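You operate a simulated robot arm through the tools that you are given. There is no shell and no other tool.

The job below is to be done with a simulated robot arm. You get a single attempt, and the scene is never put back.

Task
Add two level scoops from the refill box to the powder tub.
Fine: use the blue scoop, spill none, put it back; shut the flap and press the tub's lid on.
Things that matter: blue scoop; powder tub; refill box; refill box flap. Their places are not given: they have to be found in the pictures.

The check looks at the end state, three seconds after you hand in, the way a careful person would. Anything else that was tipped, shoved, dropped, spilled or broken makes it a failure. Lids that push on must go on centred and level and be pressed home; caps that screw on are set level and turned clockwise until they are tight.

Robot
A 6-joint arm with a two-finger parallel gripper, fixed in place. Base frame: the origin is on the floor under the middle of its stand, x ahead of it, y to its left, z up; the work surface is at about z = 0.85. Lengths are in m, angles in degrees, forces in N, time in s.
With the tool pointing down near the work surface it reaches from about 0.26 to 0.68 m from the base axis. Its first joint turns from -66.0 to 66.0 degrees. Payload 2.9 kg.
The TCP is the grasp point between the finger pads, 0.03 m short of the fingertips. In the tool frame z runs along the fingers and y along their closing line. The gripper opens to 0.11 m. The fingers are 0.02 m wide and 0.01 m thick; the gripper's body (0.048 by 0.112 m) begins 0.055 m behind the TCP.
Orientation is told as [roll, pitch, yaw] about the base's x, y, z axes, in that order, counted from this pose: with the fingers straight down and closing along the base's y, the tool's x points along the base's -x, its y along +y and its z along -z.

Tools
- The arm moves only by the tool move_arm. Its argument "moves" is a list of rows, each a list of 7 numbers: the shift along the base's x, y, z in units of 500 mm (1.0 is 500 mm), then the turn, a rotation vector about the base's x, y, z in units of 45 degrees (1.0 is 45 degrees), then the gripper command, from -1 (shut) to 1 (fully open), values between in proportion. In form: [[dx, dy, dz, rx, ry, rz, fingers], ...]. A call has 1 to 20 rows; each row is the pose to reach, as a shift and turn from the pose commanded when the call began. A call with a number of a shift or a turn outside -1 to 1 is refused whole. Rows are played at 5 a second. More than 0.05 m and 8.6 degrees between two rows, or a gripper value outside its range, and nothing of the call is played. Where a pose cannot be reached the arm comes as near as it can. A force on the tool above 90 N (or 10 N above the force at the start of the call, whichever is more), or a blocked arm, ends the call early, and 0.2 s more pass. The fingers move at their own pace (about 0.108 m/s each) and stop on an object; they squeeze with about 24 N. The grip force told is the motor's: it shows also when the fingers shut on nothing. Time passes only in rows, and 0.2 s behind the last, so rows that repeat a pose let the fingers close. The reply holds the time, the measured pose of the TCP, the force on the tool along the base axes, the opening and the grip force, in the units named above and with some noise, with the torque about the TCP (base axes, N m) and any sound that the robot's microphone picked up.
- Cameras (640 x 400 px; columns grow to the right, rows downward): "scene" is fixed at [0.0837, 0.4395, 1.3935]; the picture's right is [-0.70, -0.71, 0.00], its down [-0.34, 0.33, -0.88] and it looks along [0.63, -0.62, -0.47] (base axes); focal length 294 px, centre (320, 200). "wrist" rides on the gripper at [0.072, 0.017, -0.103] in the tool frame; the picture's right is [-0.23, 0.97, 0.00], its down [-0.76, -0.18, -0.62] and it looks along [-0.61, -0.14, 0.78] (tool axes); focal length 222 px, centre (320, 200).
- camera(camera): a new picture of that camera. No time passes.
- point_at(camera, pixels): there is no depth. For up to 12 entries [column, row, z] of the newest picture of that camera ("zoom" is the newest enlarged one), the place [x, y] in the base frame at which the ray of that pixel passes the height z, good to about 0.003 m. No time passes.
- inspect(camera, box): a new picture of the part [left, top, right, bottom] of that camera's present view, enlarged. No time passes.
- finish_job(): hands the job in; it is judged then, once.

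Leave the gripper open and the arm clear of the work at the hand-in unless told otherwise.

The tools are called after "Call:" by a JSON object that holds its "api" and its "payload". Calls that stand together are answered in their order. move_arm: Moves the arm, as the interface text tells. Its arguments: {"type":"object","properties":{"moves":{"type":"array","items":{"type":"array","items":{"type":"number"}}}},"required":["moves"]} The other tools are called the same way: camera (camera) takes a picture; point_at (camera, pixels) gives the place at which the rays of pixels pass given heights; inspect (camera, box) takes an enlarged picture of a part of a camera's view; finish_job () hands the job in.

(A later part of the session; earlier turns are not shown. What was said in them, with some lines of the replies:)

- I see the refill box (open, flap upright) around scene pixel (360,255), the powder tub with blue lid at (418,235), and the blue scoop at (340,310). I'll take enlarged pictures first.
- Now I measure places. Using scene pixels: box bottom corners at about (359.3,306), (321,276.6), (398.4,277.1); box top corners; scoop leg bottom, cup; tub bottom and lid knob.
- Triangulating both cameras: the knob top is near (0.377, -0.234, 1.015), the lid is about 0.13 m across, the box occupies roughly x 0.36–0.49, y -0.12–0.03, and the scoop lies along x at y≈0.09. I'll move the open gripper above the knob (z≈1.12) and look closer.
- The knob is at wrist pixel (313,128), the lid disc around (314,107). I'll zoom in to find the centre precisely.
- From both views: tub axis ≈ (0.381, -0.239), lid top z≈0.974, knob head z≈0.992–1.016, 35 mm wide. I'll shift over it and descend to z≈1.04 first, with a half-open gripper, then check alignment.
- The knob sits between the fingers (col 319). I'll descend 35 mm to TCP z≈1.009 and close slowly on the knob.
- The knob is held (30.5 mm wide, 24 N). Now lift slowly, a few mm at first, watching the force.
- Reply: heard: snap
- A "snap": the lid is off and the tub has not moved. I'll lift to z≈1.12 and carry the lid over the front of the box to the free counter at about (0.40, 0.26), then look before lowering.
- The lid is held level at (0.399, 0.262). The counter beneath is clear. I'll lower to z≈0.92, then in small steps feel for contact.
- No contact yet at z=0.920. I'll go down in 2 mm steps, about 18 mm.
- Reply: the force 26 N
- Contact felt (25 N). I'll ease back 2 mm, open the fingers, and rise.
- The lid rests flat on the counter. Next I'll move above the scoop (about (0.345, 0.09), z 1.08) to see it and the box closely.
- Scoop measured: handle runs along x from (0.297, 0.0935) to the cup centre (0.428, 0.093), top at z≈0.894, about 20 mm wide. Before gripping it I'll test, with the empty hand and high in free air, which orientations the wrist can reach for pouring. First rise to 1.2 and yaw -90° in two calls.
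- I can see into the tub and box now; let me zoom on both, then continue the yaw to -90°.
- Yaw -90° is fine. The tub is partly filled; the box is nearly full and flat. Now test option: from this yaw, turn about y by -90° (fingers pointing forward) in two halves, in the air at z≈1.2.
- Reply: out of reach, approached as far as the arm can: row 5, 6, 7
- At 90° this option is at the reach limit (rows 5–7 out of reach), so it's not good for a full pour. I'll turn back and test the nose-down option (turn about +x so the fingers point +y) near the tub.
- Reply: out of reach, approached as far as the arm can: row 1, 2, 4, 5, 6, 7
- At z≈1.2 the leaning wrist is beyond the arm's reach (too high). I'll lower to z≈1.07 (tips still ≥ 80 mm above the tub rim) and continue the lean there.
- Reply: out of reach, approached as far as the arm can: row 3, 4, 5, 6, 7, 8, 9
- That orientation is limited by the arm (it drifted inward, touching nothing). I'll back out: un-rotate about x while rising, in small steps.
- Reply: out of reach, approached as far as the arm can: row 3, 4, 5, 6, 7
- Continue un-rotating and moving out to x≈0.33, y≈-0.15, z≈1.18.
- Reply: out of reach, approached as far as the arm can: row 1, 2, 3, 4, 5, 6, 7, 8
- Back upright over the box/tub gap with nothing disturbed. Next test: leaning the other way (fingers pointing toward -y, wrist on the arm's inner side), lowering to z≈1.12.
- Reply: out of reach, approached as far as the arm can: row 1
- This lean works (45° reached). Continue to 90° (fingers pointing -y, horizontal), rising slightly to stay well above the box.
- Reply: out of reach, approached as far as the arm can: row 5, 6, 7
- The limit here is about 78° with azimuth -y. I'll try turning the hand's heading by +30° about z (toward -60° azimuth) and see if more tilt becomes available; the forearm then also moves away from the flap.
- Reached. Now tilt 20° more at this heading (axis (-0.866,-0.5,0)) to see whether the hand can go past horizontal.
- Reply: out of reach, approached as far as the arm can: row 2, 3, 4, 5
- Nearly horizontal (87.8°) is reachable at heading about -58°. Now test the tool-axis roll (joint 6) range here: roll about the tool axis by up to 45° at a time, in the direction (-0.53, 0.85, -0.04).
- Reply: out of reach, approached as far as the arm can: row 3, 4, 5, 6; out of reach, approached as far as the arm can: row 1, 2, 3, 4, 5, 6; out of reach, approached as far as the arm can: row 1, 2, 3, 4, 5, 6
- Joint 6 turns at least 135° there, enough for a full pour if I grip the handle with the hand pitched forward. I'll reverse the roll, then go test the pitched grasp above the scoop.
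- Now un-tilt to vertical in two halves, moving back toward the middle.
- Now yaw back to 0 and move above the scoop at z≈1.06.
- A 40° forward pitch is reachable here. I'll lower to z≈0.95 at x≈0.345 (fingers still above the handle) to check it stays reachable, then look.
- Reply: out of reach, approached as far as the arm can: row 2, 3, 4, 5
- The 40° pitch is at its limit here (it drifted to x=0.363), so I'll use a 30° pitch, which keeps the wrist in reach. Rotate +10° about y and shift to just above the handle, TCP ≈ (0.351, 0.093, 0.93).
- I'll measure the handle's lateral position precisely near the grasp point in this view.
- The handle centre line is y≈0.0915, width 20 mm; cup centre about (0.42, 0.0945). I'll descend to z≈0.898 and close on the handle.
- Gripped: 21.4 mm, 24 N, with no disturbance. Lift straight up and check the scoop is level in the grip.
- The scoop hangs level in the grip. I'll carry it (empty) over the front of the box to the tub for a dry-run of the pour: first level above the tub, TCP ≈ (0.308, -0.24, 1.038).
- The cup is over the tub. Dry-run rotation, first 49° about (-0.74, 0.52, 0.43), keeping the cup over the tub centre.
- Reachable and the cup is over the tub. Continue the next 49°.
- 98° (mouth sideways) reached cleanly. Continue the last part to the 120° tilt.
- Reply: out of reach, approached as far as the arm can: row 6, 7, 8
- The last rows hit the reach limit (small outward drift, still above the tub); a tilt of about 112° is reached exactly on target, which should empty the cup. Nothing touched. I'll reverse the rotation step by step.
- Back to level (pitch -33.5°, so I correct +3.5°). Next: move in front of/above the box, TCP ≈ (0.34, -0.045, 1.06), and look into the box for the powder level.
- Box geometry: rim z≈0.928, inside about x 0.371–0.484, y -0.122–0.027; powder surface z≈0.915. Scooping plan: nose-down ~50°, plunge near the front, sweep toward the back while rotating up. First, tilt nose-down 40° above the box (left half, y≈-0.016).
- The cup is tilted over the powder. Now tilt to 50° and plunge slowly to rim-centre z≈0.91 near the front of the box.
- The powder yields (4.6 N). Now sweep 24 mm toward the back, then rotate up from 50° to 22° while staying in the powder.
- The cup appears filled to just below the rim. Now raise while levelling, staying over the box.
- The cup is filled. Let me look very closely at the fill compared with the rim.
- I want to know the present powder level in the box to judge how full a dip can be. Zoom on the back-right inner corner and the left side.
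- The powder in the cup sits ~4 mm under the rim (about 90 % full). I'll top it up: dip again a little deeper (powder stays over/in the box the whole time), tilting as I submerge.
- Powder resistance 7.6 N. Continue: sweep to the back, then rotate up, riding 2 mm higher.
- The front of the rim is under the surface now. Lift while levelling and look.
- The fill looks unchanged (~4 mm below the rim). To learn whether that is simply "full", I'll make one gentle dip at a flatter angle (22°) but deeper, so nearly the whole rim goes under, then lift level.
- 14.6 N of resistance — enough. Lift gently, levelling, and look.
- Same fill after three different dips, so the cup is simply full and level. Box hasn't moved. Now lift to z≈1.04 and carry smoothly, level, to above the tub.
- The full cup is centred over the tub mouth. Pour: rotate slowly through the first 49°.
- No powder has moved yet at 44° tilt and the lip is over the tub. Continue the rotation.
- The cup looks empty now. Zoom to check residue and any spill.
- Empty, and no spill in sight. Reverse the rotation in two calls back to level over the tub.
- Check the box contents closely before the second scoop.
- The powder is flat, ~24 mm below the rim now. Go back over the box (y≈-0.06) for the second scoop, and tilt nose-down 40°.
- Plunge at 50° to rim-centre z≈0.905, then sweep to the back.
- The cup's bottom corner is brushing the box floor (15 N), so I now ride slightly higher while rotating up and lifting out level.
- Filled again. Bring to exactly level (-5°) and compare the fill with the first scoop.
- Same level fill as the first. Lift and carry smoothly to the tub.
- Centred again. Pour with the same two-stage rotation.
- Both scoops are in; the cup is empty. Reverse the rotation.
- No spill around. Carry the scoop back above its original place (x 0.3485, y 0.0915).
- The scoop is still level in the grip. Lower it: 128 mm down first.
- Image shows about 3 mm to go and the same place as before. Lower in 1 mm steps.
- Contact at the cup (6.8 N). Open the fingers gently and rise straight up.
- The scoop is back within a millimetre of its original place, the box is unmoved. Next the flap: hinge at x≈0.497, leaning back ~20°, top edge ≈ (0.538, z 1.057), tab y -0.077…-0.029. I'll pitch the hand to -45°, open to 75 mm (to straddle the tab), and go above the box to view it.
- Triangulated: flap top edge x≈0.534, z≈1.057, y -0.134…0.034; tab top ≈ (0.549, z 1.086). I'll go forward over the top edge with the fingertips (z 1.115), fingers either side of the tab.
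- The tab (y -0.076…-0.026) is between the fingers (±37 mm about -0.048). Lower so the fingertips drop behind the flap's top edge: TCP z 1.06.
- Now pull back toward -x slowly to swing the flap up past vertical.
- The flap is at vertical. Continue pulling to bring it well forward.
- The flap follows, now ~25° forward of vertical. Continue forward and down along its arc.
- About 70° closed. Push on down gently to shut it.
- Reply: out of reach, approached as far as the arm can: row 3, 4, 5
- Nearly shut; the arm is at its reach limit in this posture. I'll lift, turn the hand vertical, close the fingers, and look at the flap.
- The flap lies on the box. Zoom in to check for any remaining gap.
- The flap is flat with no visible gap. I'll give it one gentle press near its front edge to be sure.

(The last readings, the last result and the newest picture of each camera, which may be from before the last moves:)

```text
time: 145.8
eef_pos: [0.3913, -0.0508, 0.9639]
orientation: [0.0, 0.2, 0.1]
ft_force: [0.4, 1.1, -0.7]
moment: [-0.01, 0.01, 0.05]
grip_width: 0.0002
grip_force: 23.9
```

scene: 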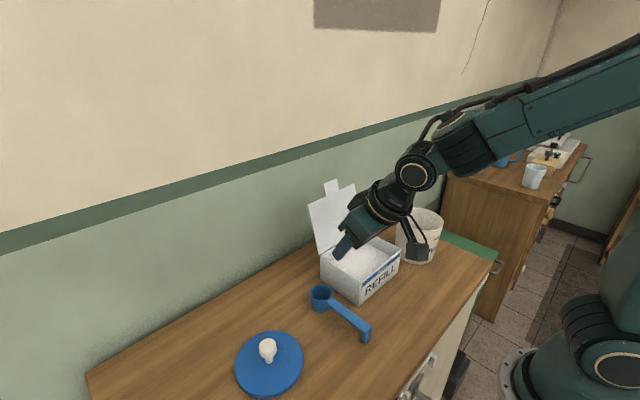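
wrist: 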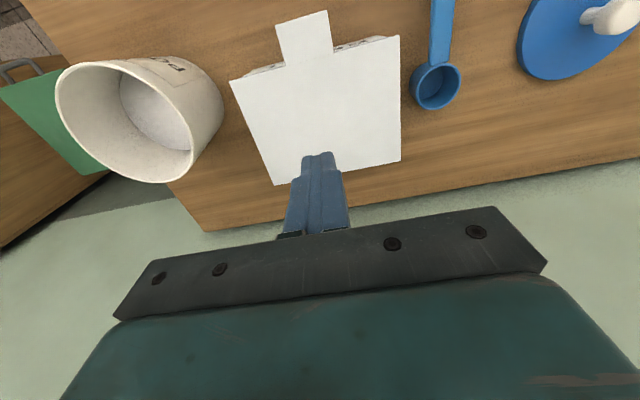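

Call:
{"api": "move_arm", "payload": {"moves": [[0, 0, -0.003, 0, 0, 0, -1], [0, 0, -0.006, 0, 0, 0, -1], [0, 0, -0.009, 0, 0, 0, -1]]}}

Call:
{"api": "inspect", "payload": {"camera": "scene", "box": [310, 225, 406, 309]}}

```text
time: 146.6
eef_pos: [0.3918, -0.0523, 0.9611]
orientation: [0.1, 0.1, 0.1]
ft_force: [-5.8, 2.3, 18.4]
moment: [0.08, -0.01, 0.08]
grip_width: 0.0
grip_force: 23.9
```

```text
4.76 times, centred on (358, 267) of scene
```

zoom: 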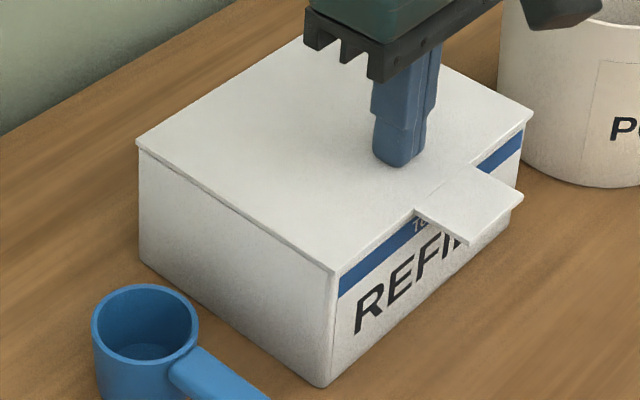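

Firmly shut (18 N press). Raise and go above the lid at (0.401, 0.2615) with the gripper open to 88 mm.

Call:
{"api": "move_arm", "payload": {"moves": [[0, 0, 0.05, 0, 0, 0, -1], [0, 0, 0.13, 0, 0, 0, -0.5], [0, 0.04, 0.22, 0, 0, 0, 0], [0, 0.12, 0.26, 0, 0, 0, 0.6], [0.005, 0.21, 0.26, 0, 0, 0, 0.6], [0.01, 0.3, 0.26, 0, 0, 0, 0.6], [0.015, 0.39, 0.26, 0, 0, 0, 0.6], [0.02, 0.48, 0.26, 0, 0, 0, 0.6], [0.02, 0.57, 0.24, 0, 0, 0, 0.6], [0.02, 0.625, 0.22, 0, 0, 0, 0.6], [0.02, 0.625, 0.2, 0, 0, 0, 0.6], [0.02, 0.625, 0.2, 0, 0, 0, 0.6]]}}

Call:
{"api": "camera", "payload": {"camera": "wrist"}}

Call:
{"api": "inspect", "payload": {"camera": "scene", "box": [290, 180, 480, 320]}}

```text
time: 149.2
eef_pos: [0.4026, 0.2611, 1.0609]
orientation: [0.2, 0.1, 0.1]
ft_force: [0.3, 0.1, -0.2]
moment: [-0.02, 0.05, 0.02]
grip_width: 0.0881
grip_force: 0.1
```

```text
taken
```

wrist: 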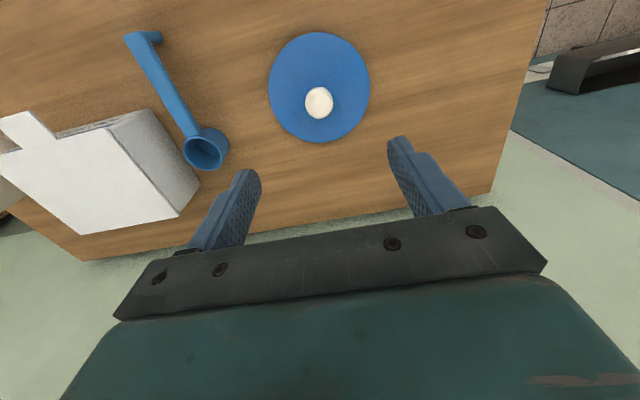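

```text
2.86 times, centred on (385, 250) of scene
```

zoom: 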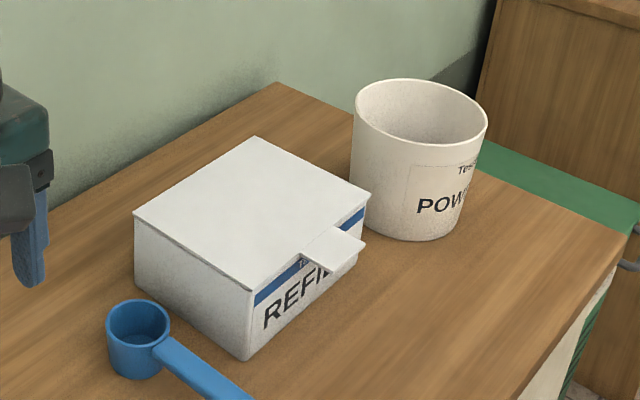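

Knob is at wrist column 319 — aligned. Descend to z≈0.898 and close on the knob.

Call:
{"api": "move_arm", "payload": {"moves": [[-0.001, 0, -0.08, 0, 0, 0, 0.6], [-0.002, 0, -0.16, 0, 0, 0, 0.6], [-0.002, 0, -0.24, 0, 0, 0, 0.6], [-0.002, 0, -0.3, 0, 0, 0, 0.6], [-0.002, 0, -0.326, 0, 0, 0, 0.4], [-0.002, 0, -0.326, 0, 0, 0, 0], [-0.002, 0, -0.326, 0, 0, 0, -0.2], [-0.002, 0, -0.326, 0, 0, 0, -0.4], [-0.002, 0, -0.326, 0, 0, 0, -1], [-0.002, 0, -0.326, 0, 0, 0, -1], [-0.002, 0, -0.326, 0, 0, 0, -1]]}}

Call:
{"api": "camera", "payload": {"camera": "wrist"}}

```text
time: 151.6
eef_pos: [0.4002, 0.2621, 0.8969]
orientation: [0.1, 0.2, 0.1]
ft_force: [-0.3, -0.2, 0.3]
moment: [0.03, 0.01, 0.01]
grip_width: 0.0308
grip_force: 24.4
```

```text
taken
```

wrist: 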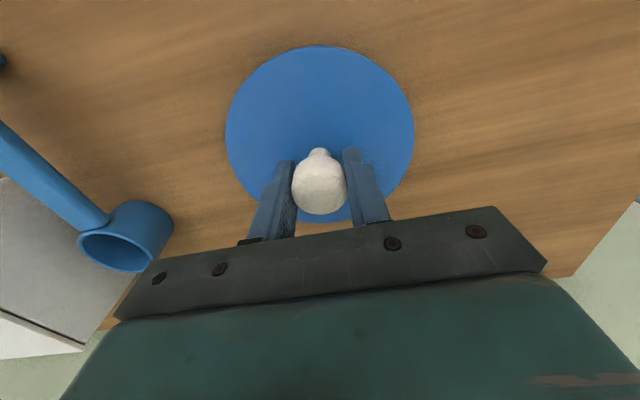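

Gripped as before (30.8 mm). Lift 180 mm and carry the lid back over the tub.

Call:
{"api": "move_arm", "payload": {"moves": [[0, 0, 0.03, 0, 0, 0, -1], [0, 0, 0.1, 0, 0, 0, -1], [0, 0, 0.19, 0, 0, 0, -1], [0, 0, 0.28, 0, 0, 0, -1], [0, -0.03, 0.35, 0, 0, 0, -1], [0, -0.1, 0.36, 0, 0, 0, -1], [-0.004, -0.19, 0.36, 0, 0, 0, -1], [-0.008, -0.28, 0.36, 0, 0, 0, -1], [-0.012, -0.37, 0.36, 0, 0, 0, -1], [-0.016, -0.46, 0.36, 0, 0, 0, -1], [-0.02, -0.55, 0.36, 0, 0, 0, -1], [-0.024, -0.64, 0.36, 0, 0, 0, -1], [-0.028, -0.73, 0.36, 0, 0, 0, -1], [-0.032, -0.82, 0.36, 0, 0, 0, -1], [-0.036, -0.91, 0.36, 0, 0, 0, -1], [-0.0384, -0.97, 0.36, 0, 0, 0, -1], [-0.0384, -1.0, 0.36, 0, 0, 0, -1], [-0.0384, -1.0, 0.36, 0, 0, 0, -1]]}}

Call:
{"api": "inspect", "payload": {"camera": "scene", "box": [370, 150, 490, 280]}}

Call:
{"api": "camera", "payload": {"camera": "wrist"}}

```text
time: 155.4
eef_pos: [0.3819, -0.238, 1.0781]
orientation: [0.1, 0.1, 0.1]
ft_force: [0.1, -0.5, -0.5]
moment: [0.0, 0.02, 0.01]
grip_width: 0.0304
grip_force: 24.2
```

```text
3.08 times, centred on (430, 215) of scene
```

zoom: 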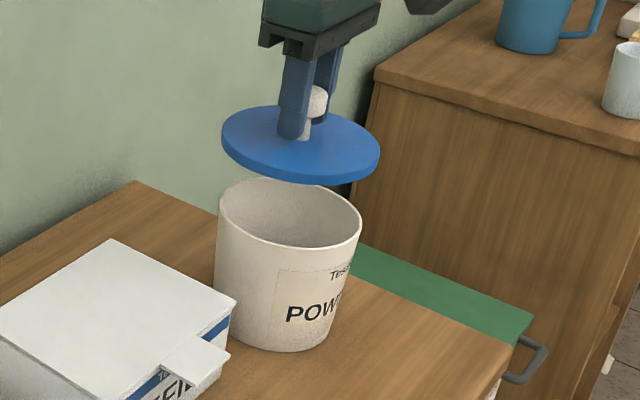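

```text
taken
```

wrist: 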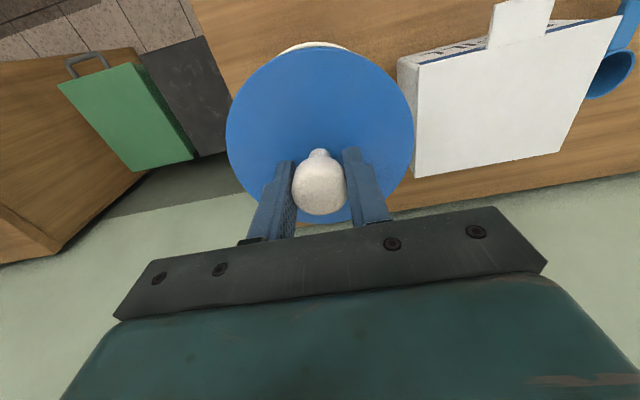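

Aligned with the original grasp position (0.3815, -0.2385). Lower to just above the tub (TCP z≈1.022) and check centring.

Call:
{"api": "move_arm", "payload": {"moves": [[0, -0.001, -0.04, 0, 0, 0, -1], [0, -0.001, -0.08, 0, 0, 0, -1], [0, -0.001, -0.104, 0, 0, 0, -1], [0, -0.001, -0.112, 0, 0, 0, -1], [0, -0.001, -0.112, 0, 0, 0, -1]]}}

Call:
{"api": "inspect", "payload": {"camera": "scene", "box": [380, 190, 460, 270]}}

```text
time: 156.6
eef_pos: [0.3826, -0.239, 1.0207]
orientation: [0.2, 0.2, 0.1]
ft_force: [0.1, 0.0, 0.2]
moment: [-0.01, -0.01, 0.0]
grip_width: 0.0306
grip_force: 23.9
```

```text
5.00 times, centred on (420, 230) of scene
```

zoom: 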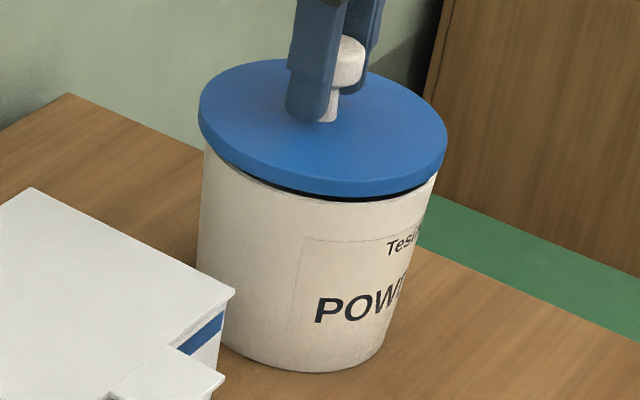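

Well centred. Lower in 1.5–2 mm steps until resistance is felt.

Call:
{"api": "move_arm", "payload": {"moves": [[0, 0, -0.004, 0, 0, 0, -1], [0, 0, -0.008, 0, 0, 0, -1], [0, 0, -0.012, 0, 0, 0, -1], [0, 0, -0.014, 0, 0, 0, -1]]}}

```text
time: 157.6
eef_pos: [0.3824, -0.2393, 1.0139]
orientation: [0.1, 0.3, 0.0]
ft_force: [-0.3, 0.4, -0.6]
moment: [0.0, 0.0, 0.0]
grip_width: 0.0305
grip_force: 24.3
```

Call:
{"api": "move_arm", "payload": {"moves": [[0, 0, -0.003, 0, 0, 0, -1], [0, 0, -0.006, 0, 0, 0, -1], [0, 0, -0.009, 0, 0, 0, -1], [0, 0, -0.012, 0, 0, 0, -1]]}}

Call:
{"api": "inspect", "payload": {"camera": "scene", "box": [380, 190, 460, 270]}}

```text
time: 158.6
eef_pos: [0.3814, -0.2393, 1.0079]
orientation: [0.0, 0.0, 0.1]
ft_force: [-0.1, 0.8, -0.8]
moment: [0.01, 0.02, -0.01]
grip_width: 0.0305
grip_force: 24.6
```

```text
5.00 times, centred on (420, 230) of scene
```

zoom: 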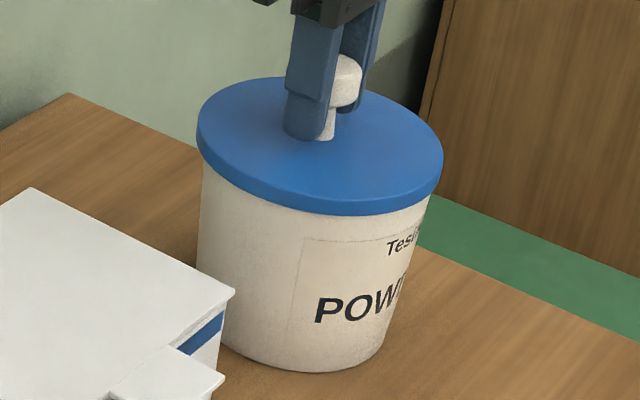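

No resistance yet. Continue pressing down in 1 mm steps.

Call:
{"api": "move_arm", "payload": {"moves": [[0, 0, -0.002, 0, 0, 0, -1], [0, 0, -0.004, 0, 0, 0, -1], [0, 0, -0.006, 0, 0, 0, -1], [0, 0, -0.008, 0, 0, 0, -1]]}}

```text
time: 159.6
eef_pos: [0.382, -0.24, 1.0065]
orientation: [0.0, 0.0, 0.0]
ft_force: [-10.0, 1.7, 22.6]
moment: [0.0, 0.06, 0.0]
grip_width: 0.031
grip_force: 24.3
heard: snap
```

A "snap" — the lid seated. Let me check that it is level and fully home.

Call:
{"api": "inspect", "payload": {"camera": "scene", "box": [380, 190, 460, 270]}}

Call:
{"api": "camera", "payload": {"camera": "wrist"}}

```text
5.00 times, centred on (420, 230) of scene
```

zoom: 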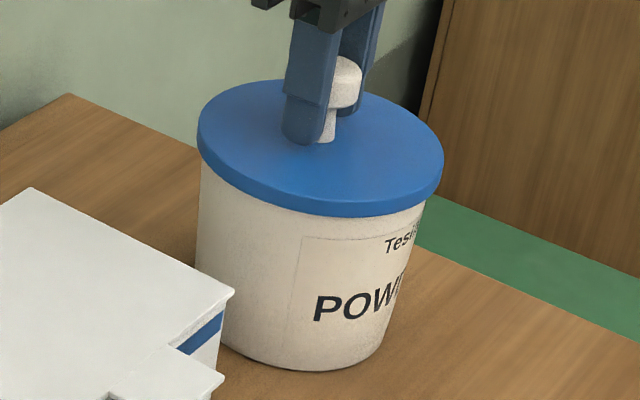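

```text
taken
```

wrist: 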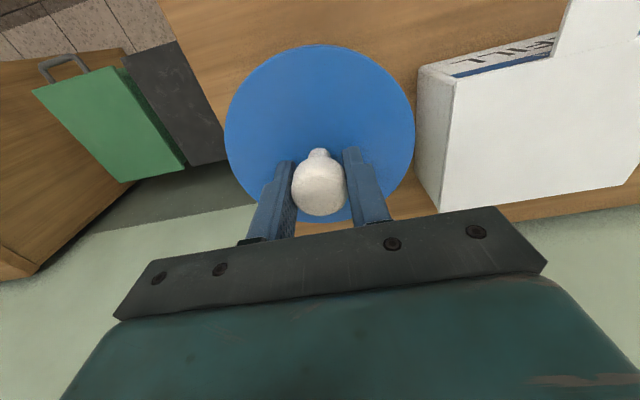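

Level and seated. Open the fingers to release the knob, rise, then press on the knob top once more to be sure it is home.

Call:
{"api": "move_arm", "payload": {"moves": [[0, 0, 0.001, 0, 0, 0, -0.4], [0, 0, 0.001, 0, 0, 0, -0.2], [0, 0, 0.001, 0, 0, 0, 0.2], [0, 0, 0.001, 0, 0, 0, 0.5], [0, 0, 0.03, 0, 0, 0, 0.6], [0, 0, 0.08, 0, 0, 0, 0.6], [0, 0, 0.14, 0, 0, 0, 0.6]]}}

Call:
{"api": "inspect", "payload": {"camera": "scene", "box": [380, 190, 460, 270]}}

Call:
{"api": "camera", "payload": {"camera": "wrist"}}

```text
time: 161.2
eef_pos: [0.3826, -0.2379, 1.074]
orientation: [0.1, 0.1, 0.0]
ft_force: [0.2, -0.2, -0.6]
moment: [-0.03, 0.03, 0.02]
grip_width: 0.0882
grip_force: 0.0
```

```text
5.00 times, centred on (420, 230) of scene
```

zoom: 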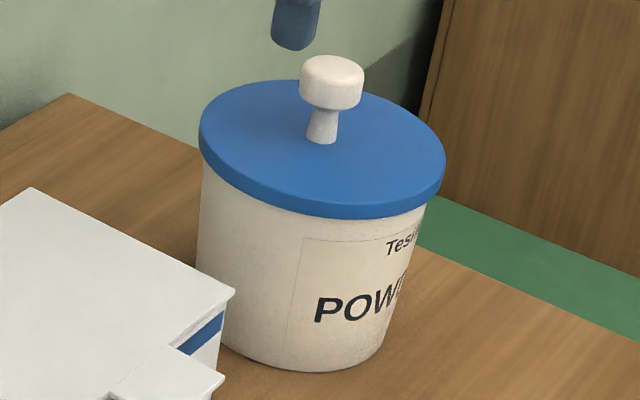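

```text
taken
```

wrist: 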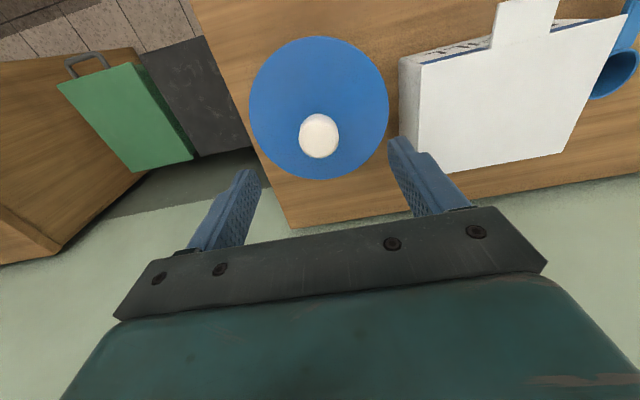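

Position matches the original picture to half a pixel. Now press straight down on the knob with closed fingers.

Call:
{"api": "move_arm", "payload": {"moves": [[0, 0, 0.02, 0, 0, 0, 0], [0, 0, 0.02, 0, 0, 0, -0.6], [0, 0, 0.02, 0, 0, 0, -1], [0, 0, 0.02, 0, 0, 0, -1], [0, 0, -0.02, 0, 0, 0, -1], [0, 0, -0.046, 0, 0, 0, -1]]}}

Call:
{"api": "move_arm", "payload": {"moves": [[0, 0, -0.003, 0, 0, 0, -1], [0, 0, -0.006, 0, 0, 0, -1], [0, 0, -0.009, 0, 0, 0, -1]]}}

```text
time: 162.6
eef_pos: [0.3821, -0.2386, 1.0514]
orientation: [0.1, 0.2, 0.0]
ft_force: [0.6, 0.6, 0.2]
moment: [-0.01, 0.0, 0.0]
grip_width: 0.0
grip_force: 23.8
```

```text
time: 163.4
eef_pos: [0.384, -0.2388, 1.0474]
orientation: [0.1, 0.2, 0.1]
ft_force: [0.4, 0.5, -0.1]
moment: [-0.01, -0.02, 0.0]
grip_width: 0.0
grip_force: 24.0
```

Call:
{"api": "move_arm", "payload": {"moves": [[0, 0, -0.002, 0, 0, 0, -1], [0, 0, -0.004, 0, 0, 0, -1], [0, 0, -0.006, 0, 0, 0, -1], [0, 0, -0.008, 0, 0, 0, -1]]}}

```text
time: 164.4
eef_pos: [0.3818, -0.2393, 1.0447]
orientation: [0.0, 0.0, 0.0]
ft_force: [-1.1, 1.4, 13.1]
moment: [0.04, 0.08, -0.06]
grip_width: 0.0
grip_force: 23.7
```

Contact on the knob (13 N). Press a bit more to confirm it doesn't move.

Call:
{"api": "move_arm", "payload": {"moves": [[0, 0, -0.002, 0, 0, 0, -1], [0, 0, -0.004, 0, 0, 0, -1], [0, 0, -0.006, 0, 0, 0, -1], [0, 0, -0.006, 0, 0, 0, -1]]}}

```text
time: 165.4
eef_pos: [0.3825, -0.2404, 1.0422]
orientation: [-0.2, -0.4, 0.1]
ft_force: [-12.0, 7.8, 54.2]
moment: [0.23, 0.48, 0.1]
grip_width: 0.0001
grip_force: 23.8
```

Pressed with 54 N, no further travel or click — it is home. Lift away and retreat high and clear, opening the gripper.

Call:
{"api": "move_arm", "payload": {"moves": [[0, 0, 0.01, 0, 0, 0, -1], [0, 0, 0.05, 0, 0, 0, -0.5], [0, 0, 0.13, 0, 0, 0, 0.5], [0, 0.03, 0.22, 0, 0, 0, 1], [-0.02, 0.08, 0.31, 0, 0, 0, 1], [-0.05, 0.14, 0.38, 0, 0, 0, 1], [-0.08, 0.19, 0.42, 0, 0, 0, 1], [-0.09, 0.2, 0.44, 0, 0, 0, 1], [-0.09, 0.2, 0.44, 0, 0, 0, 1]]}}

Call:
{"api": "camera", "payload": {"camera": "scene"}}

Call:
{"api": "camera", "payload": {"camera": "wrist"}}

Call:
{"api": "inspect", "payload": {"camera": "scene", "box": [290, 170, 500, 350]}}

Call:
{"api": "inspect", "payload": {"camera": "scene", "box": [380, 190, 460, 270]}}

```text
refused: row 5 steps farther than a row can; nothing moved
```

```text
taken
```

scene: 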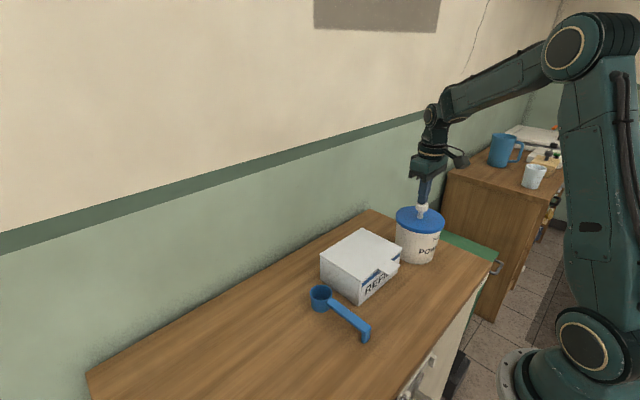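

```text
taken
```

wrist: 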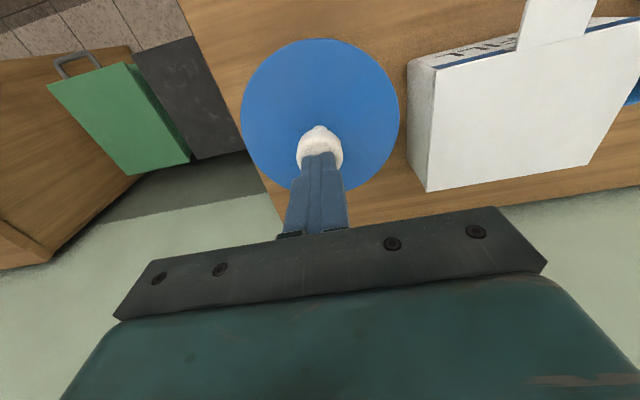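

```text
2.22 times, centred on (395, 260) of scene
```

zoom: 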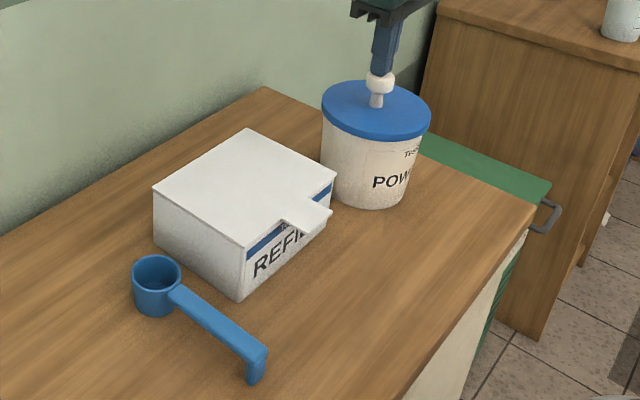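

```text
5.00 times, centred on (420, 230) of scene
```

zoom: 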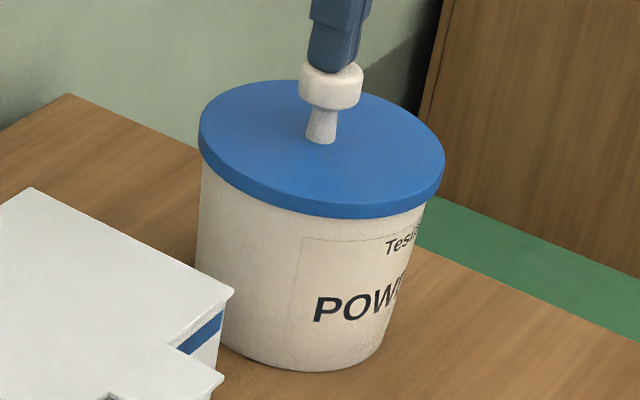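

The retreat call was refused only for a step size. I'll retry with smaller steps: straight up first, then back and open.

Call:
{"api": "move_arm", "payload": {"moves": [[0, 0, 0.01, 0, 0, 0, -1], [0, 0, 0.05, 0, 0, 0, -1], [0, 0, 0.12, 0, 0, 0, -0.5], [0, 0, 0.2, 0, 0, 0, 0.5], [0, 0.03, 0.28, 0, 0, 0, 1], [-0.02, 0.07, 0.35, 0, 0, 0, 1], [-0.05, 0.12, 0.4, 0, 0, 0, 1], [-0.08, 0.17, 0.42, 0, 0, 0, 1], [-0.09, 0.2, 0.42, 0, 0, 0, 1], [-0.09, 0.2, 0.42, 0, 0, 0, 1]]}}

Call:
{"api": "camera", "payload": {"camera": "scene"}}

Call:
{"api": "camera", "payload": {"camera": "wrist"}}

Call:
{"api": "inspect", "payload": {"camera": "scene", "box": [290, 170, 500, 350]}}

Call:
{"api": "inspect", "payload": {"camera": "scene", "box": [380, 190, 460, 240]}}

```text
time: 167.6
eef_pos: [0.3359, -0.1401, 1.2483]
orientation: [0.2, 0.2, 0.2]
ft_force: [0.4, 0.5, 0.6]
moment: [-0.01, 0.01, 0.0]
grip_width: 0.1103
grip_force: 0.0
```

```text
taken
```

scene: 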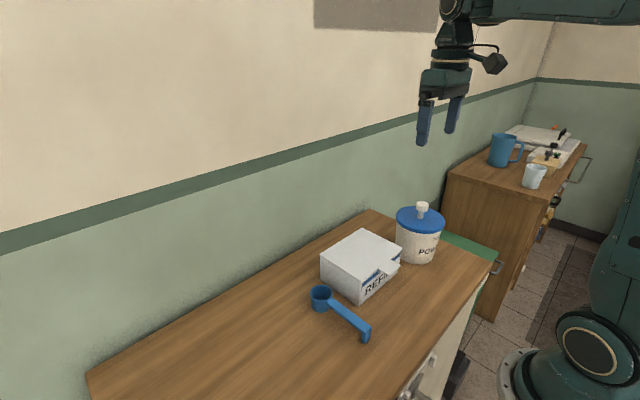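

```text
taken
```

wrist: 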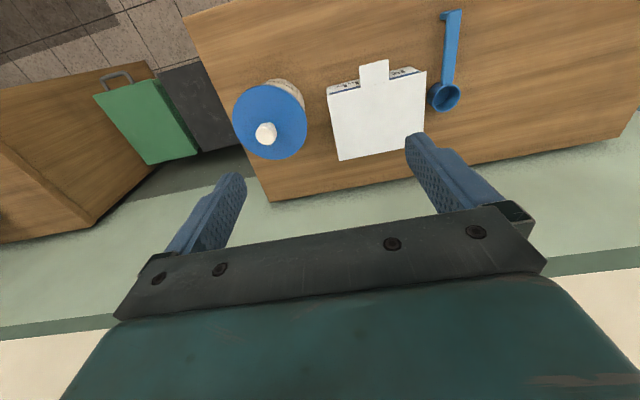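

```text
2.22 times, centred on (395, 260) of scene
```

zoom: 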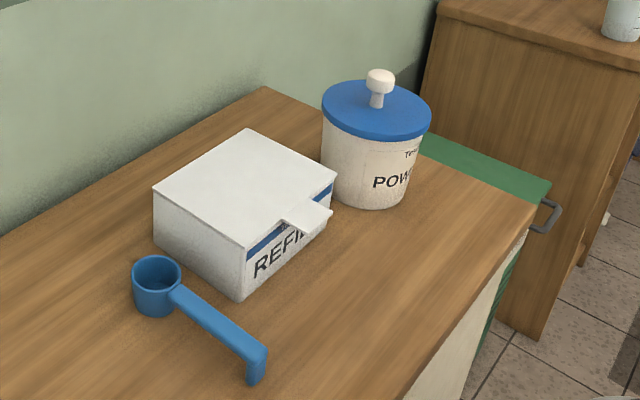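

```text
8.00 times, centred on (420, 215) of scene
```

zoom: 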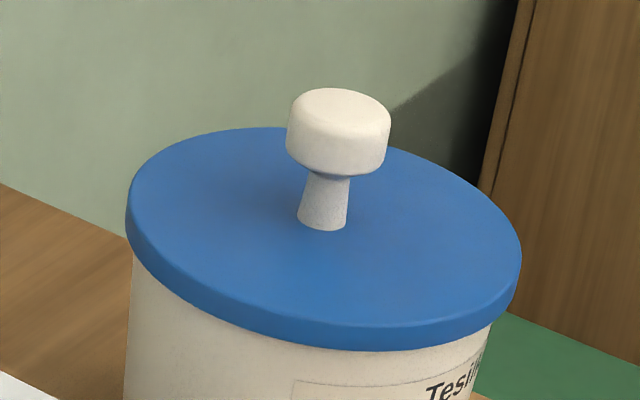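

The lid picture is identical to the start (knob (340,108), rim edges the same). One last look for powder specks on the counter around the box, tub and scoop.

Call:
{"api": "inspect", "payload": {"camera": "wrist", "box": [220, 0, 480, 200]}}

Call:
{"api": "inspect", "payload": {"camera": "scene", "box": [360, 240, 456, 300]}}

Call:
{"api": "inspect", "payload": {"camera": "scene", "box": [290, 260, 402, 350]}}

```text
2.00 times, centred on (350, 100) of wrist
```

zoom: 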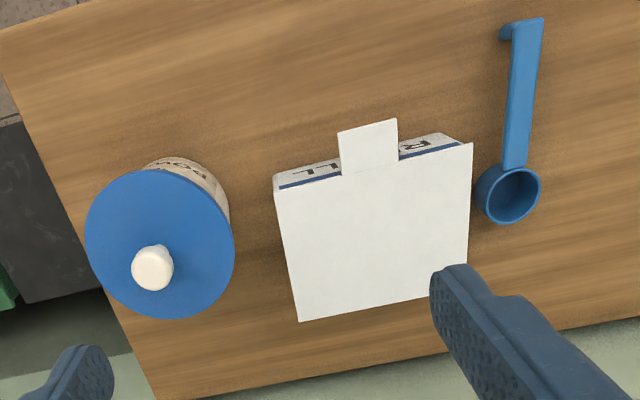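

```text
6.67 times, centred on (408, 270) of scene
```

zoom: 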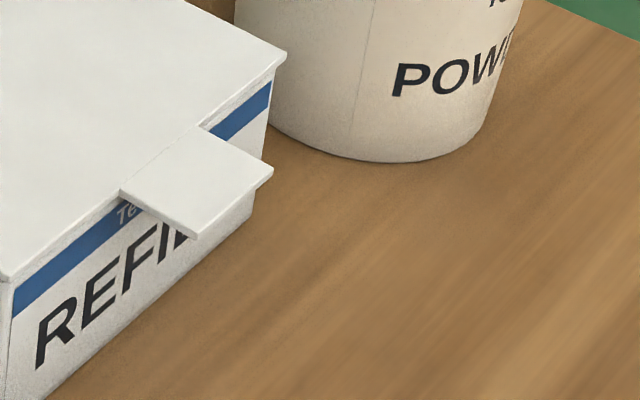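

```text
4.44 times, centred on (346, 305) of scene
```

zoom: 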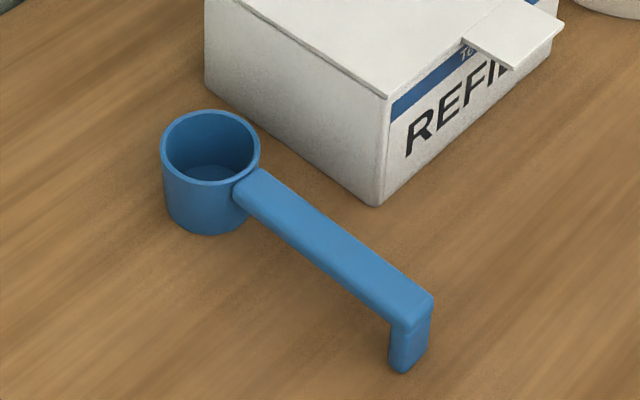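

The counter is clean. The scoop is back in its place and empty, the flap is shut and the lid is on. The gripper is open and the arm is clear, so I'm handing in the job.

Call:
{"api": "finish_job", "payload": {}}

```text
The job is handed in.
```

I added two scoops from the refill box to the powder tub, and the job is handed in. The result of the check hasn't come back.

- **Powder:** I poured two scoops with the blue scoop, both filled to the same level. In the pictures the powder sat about 4 mm below the cup's rim. Dipping three different ways for the first scoop never raised it, so I took that as a full, level scoop. If the check counts level as flush with the rim, each scoop would be about 10% short.
- **Spills:** I saw no powder on the counter in the last close-up pictures.
- **Scoop:** it is empty and back within about a millimetre of where it started.
- **Refill box:** the flap is shut and was pressed down with about 18 N. Its tab sticks out over the front edge; I did not tuck it in. While scooping I pushed against the box with up to about 15 N, but it shows no movement in the pictures.
- **Tub lid:** it snapped on, and a second press of 54 N moved it no further. It looks the same as at the start, centred and level.

The gripper is open and the arm is clear of the work.
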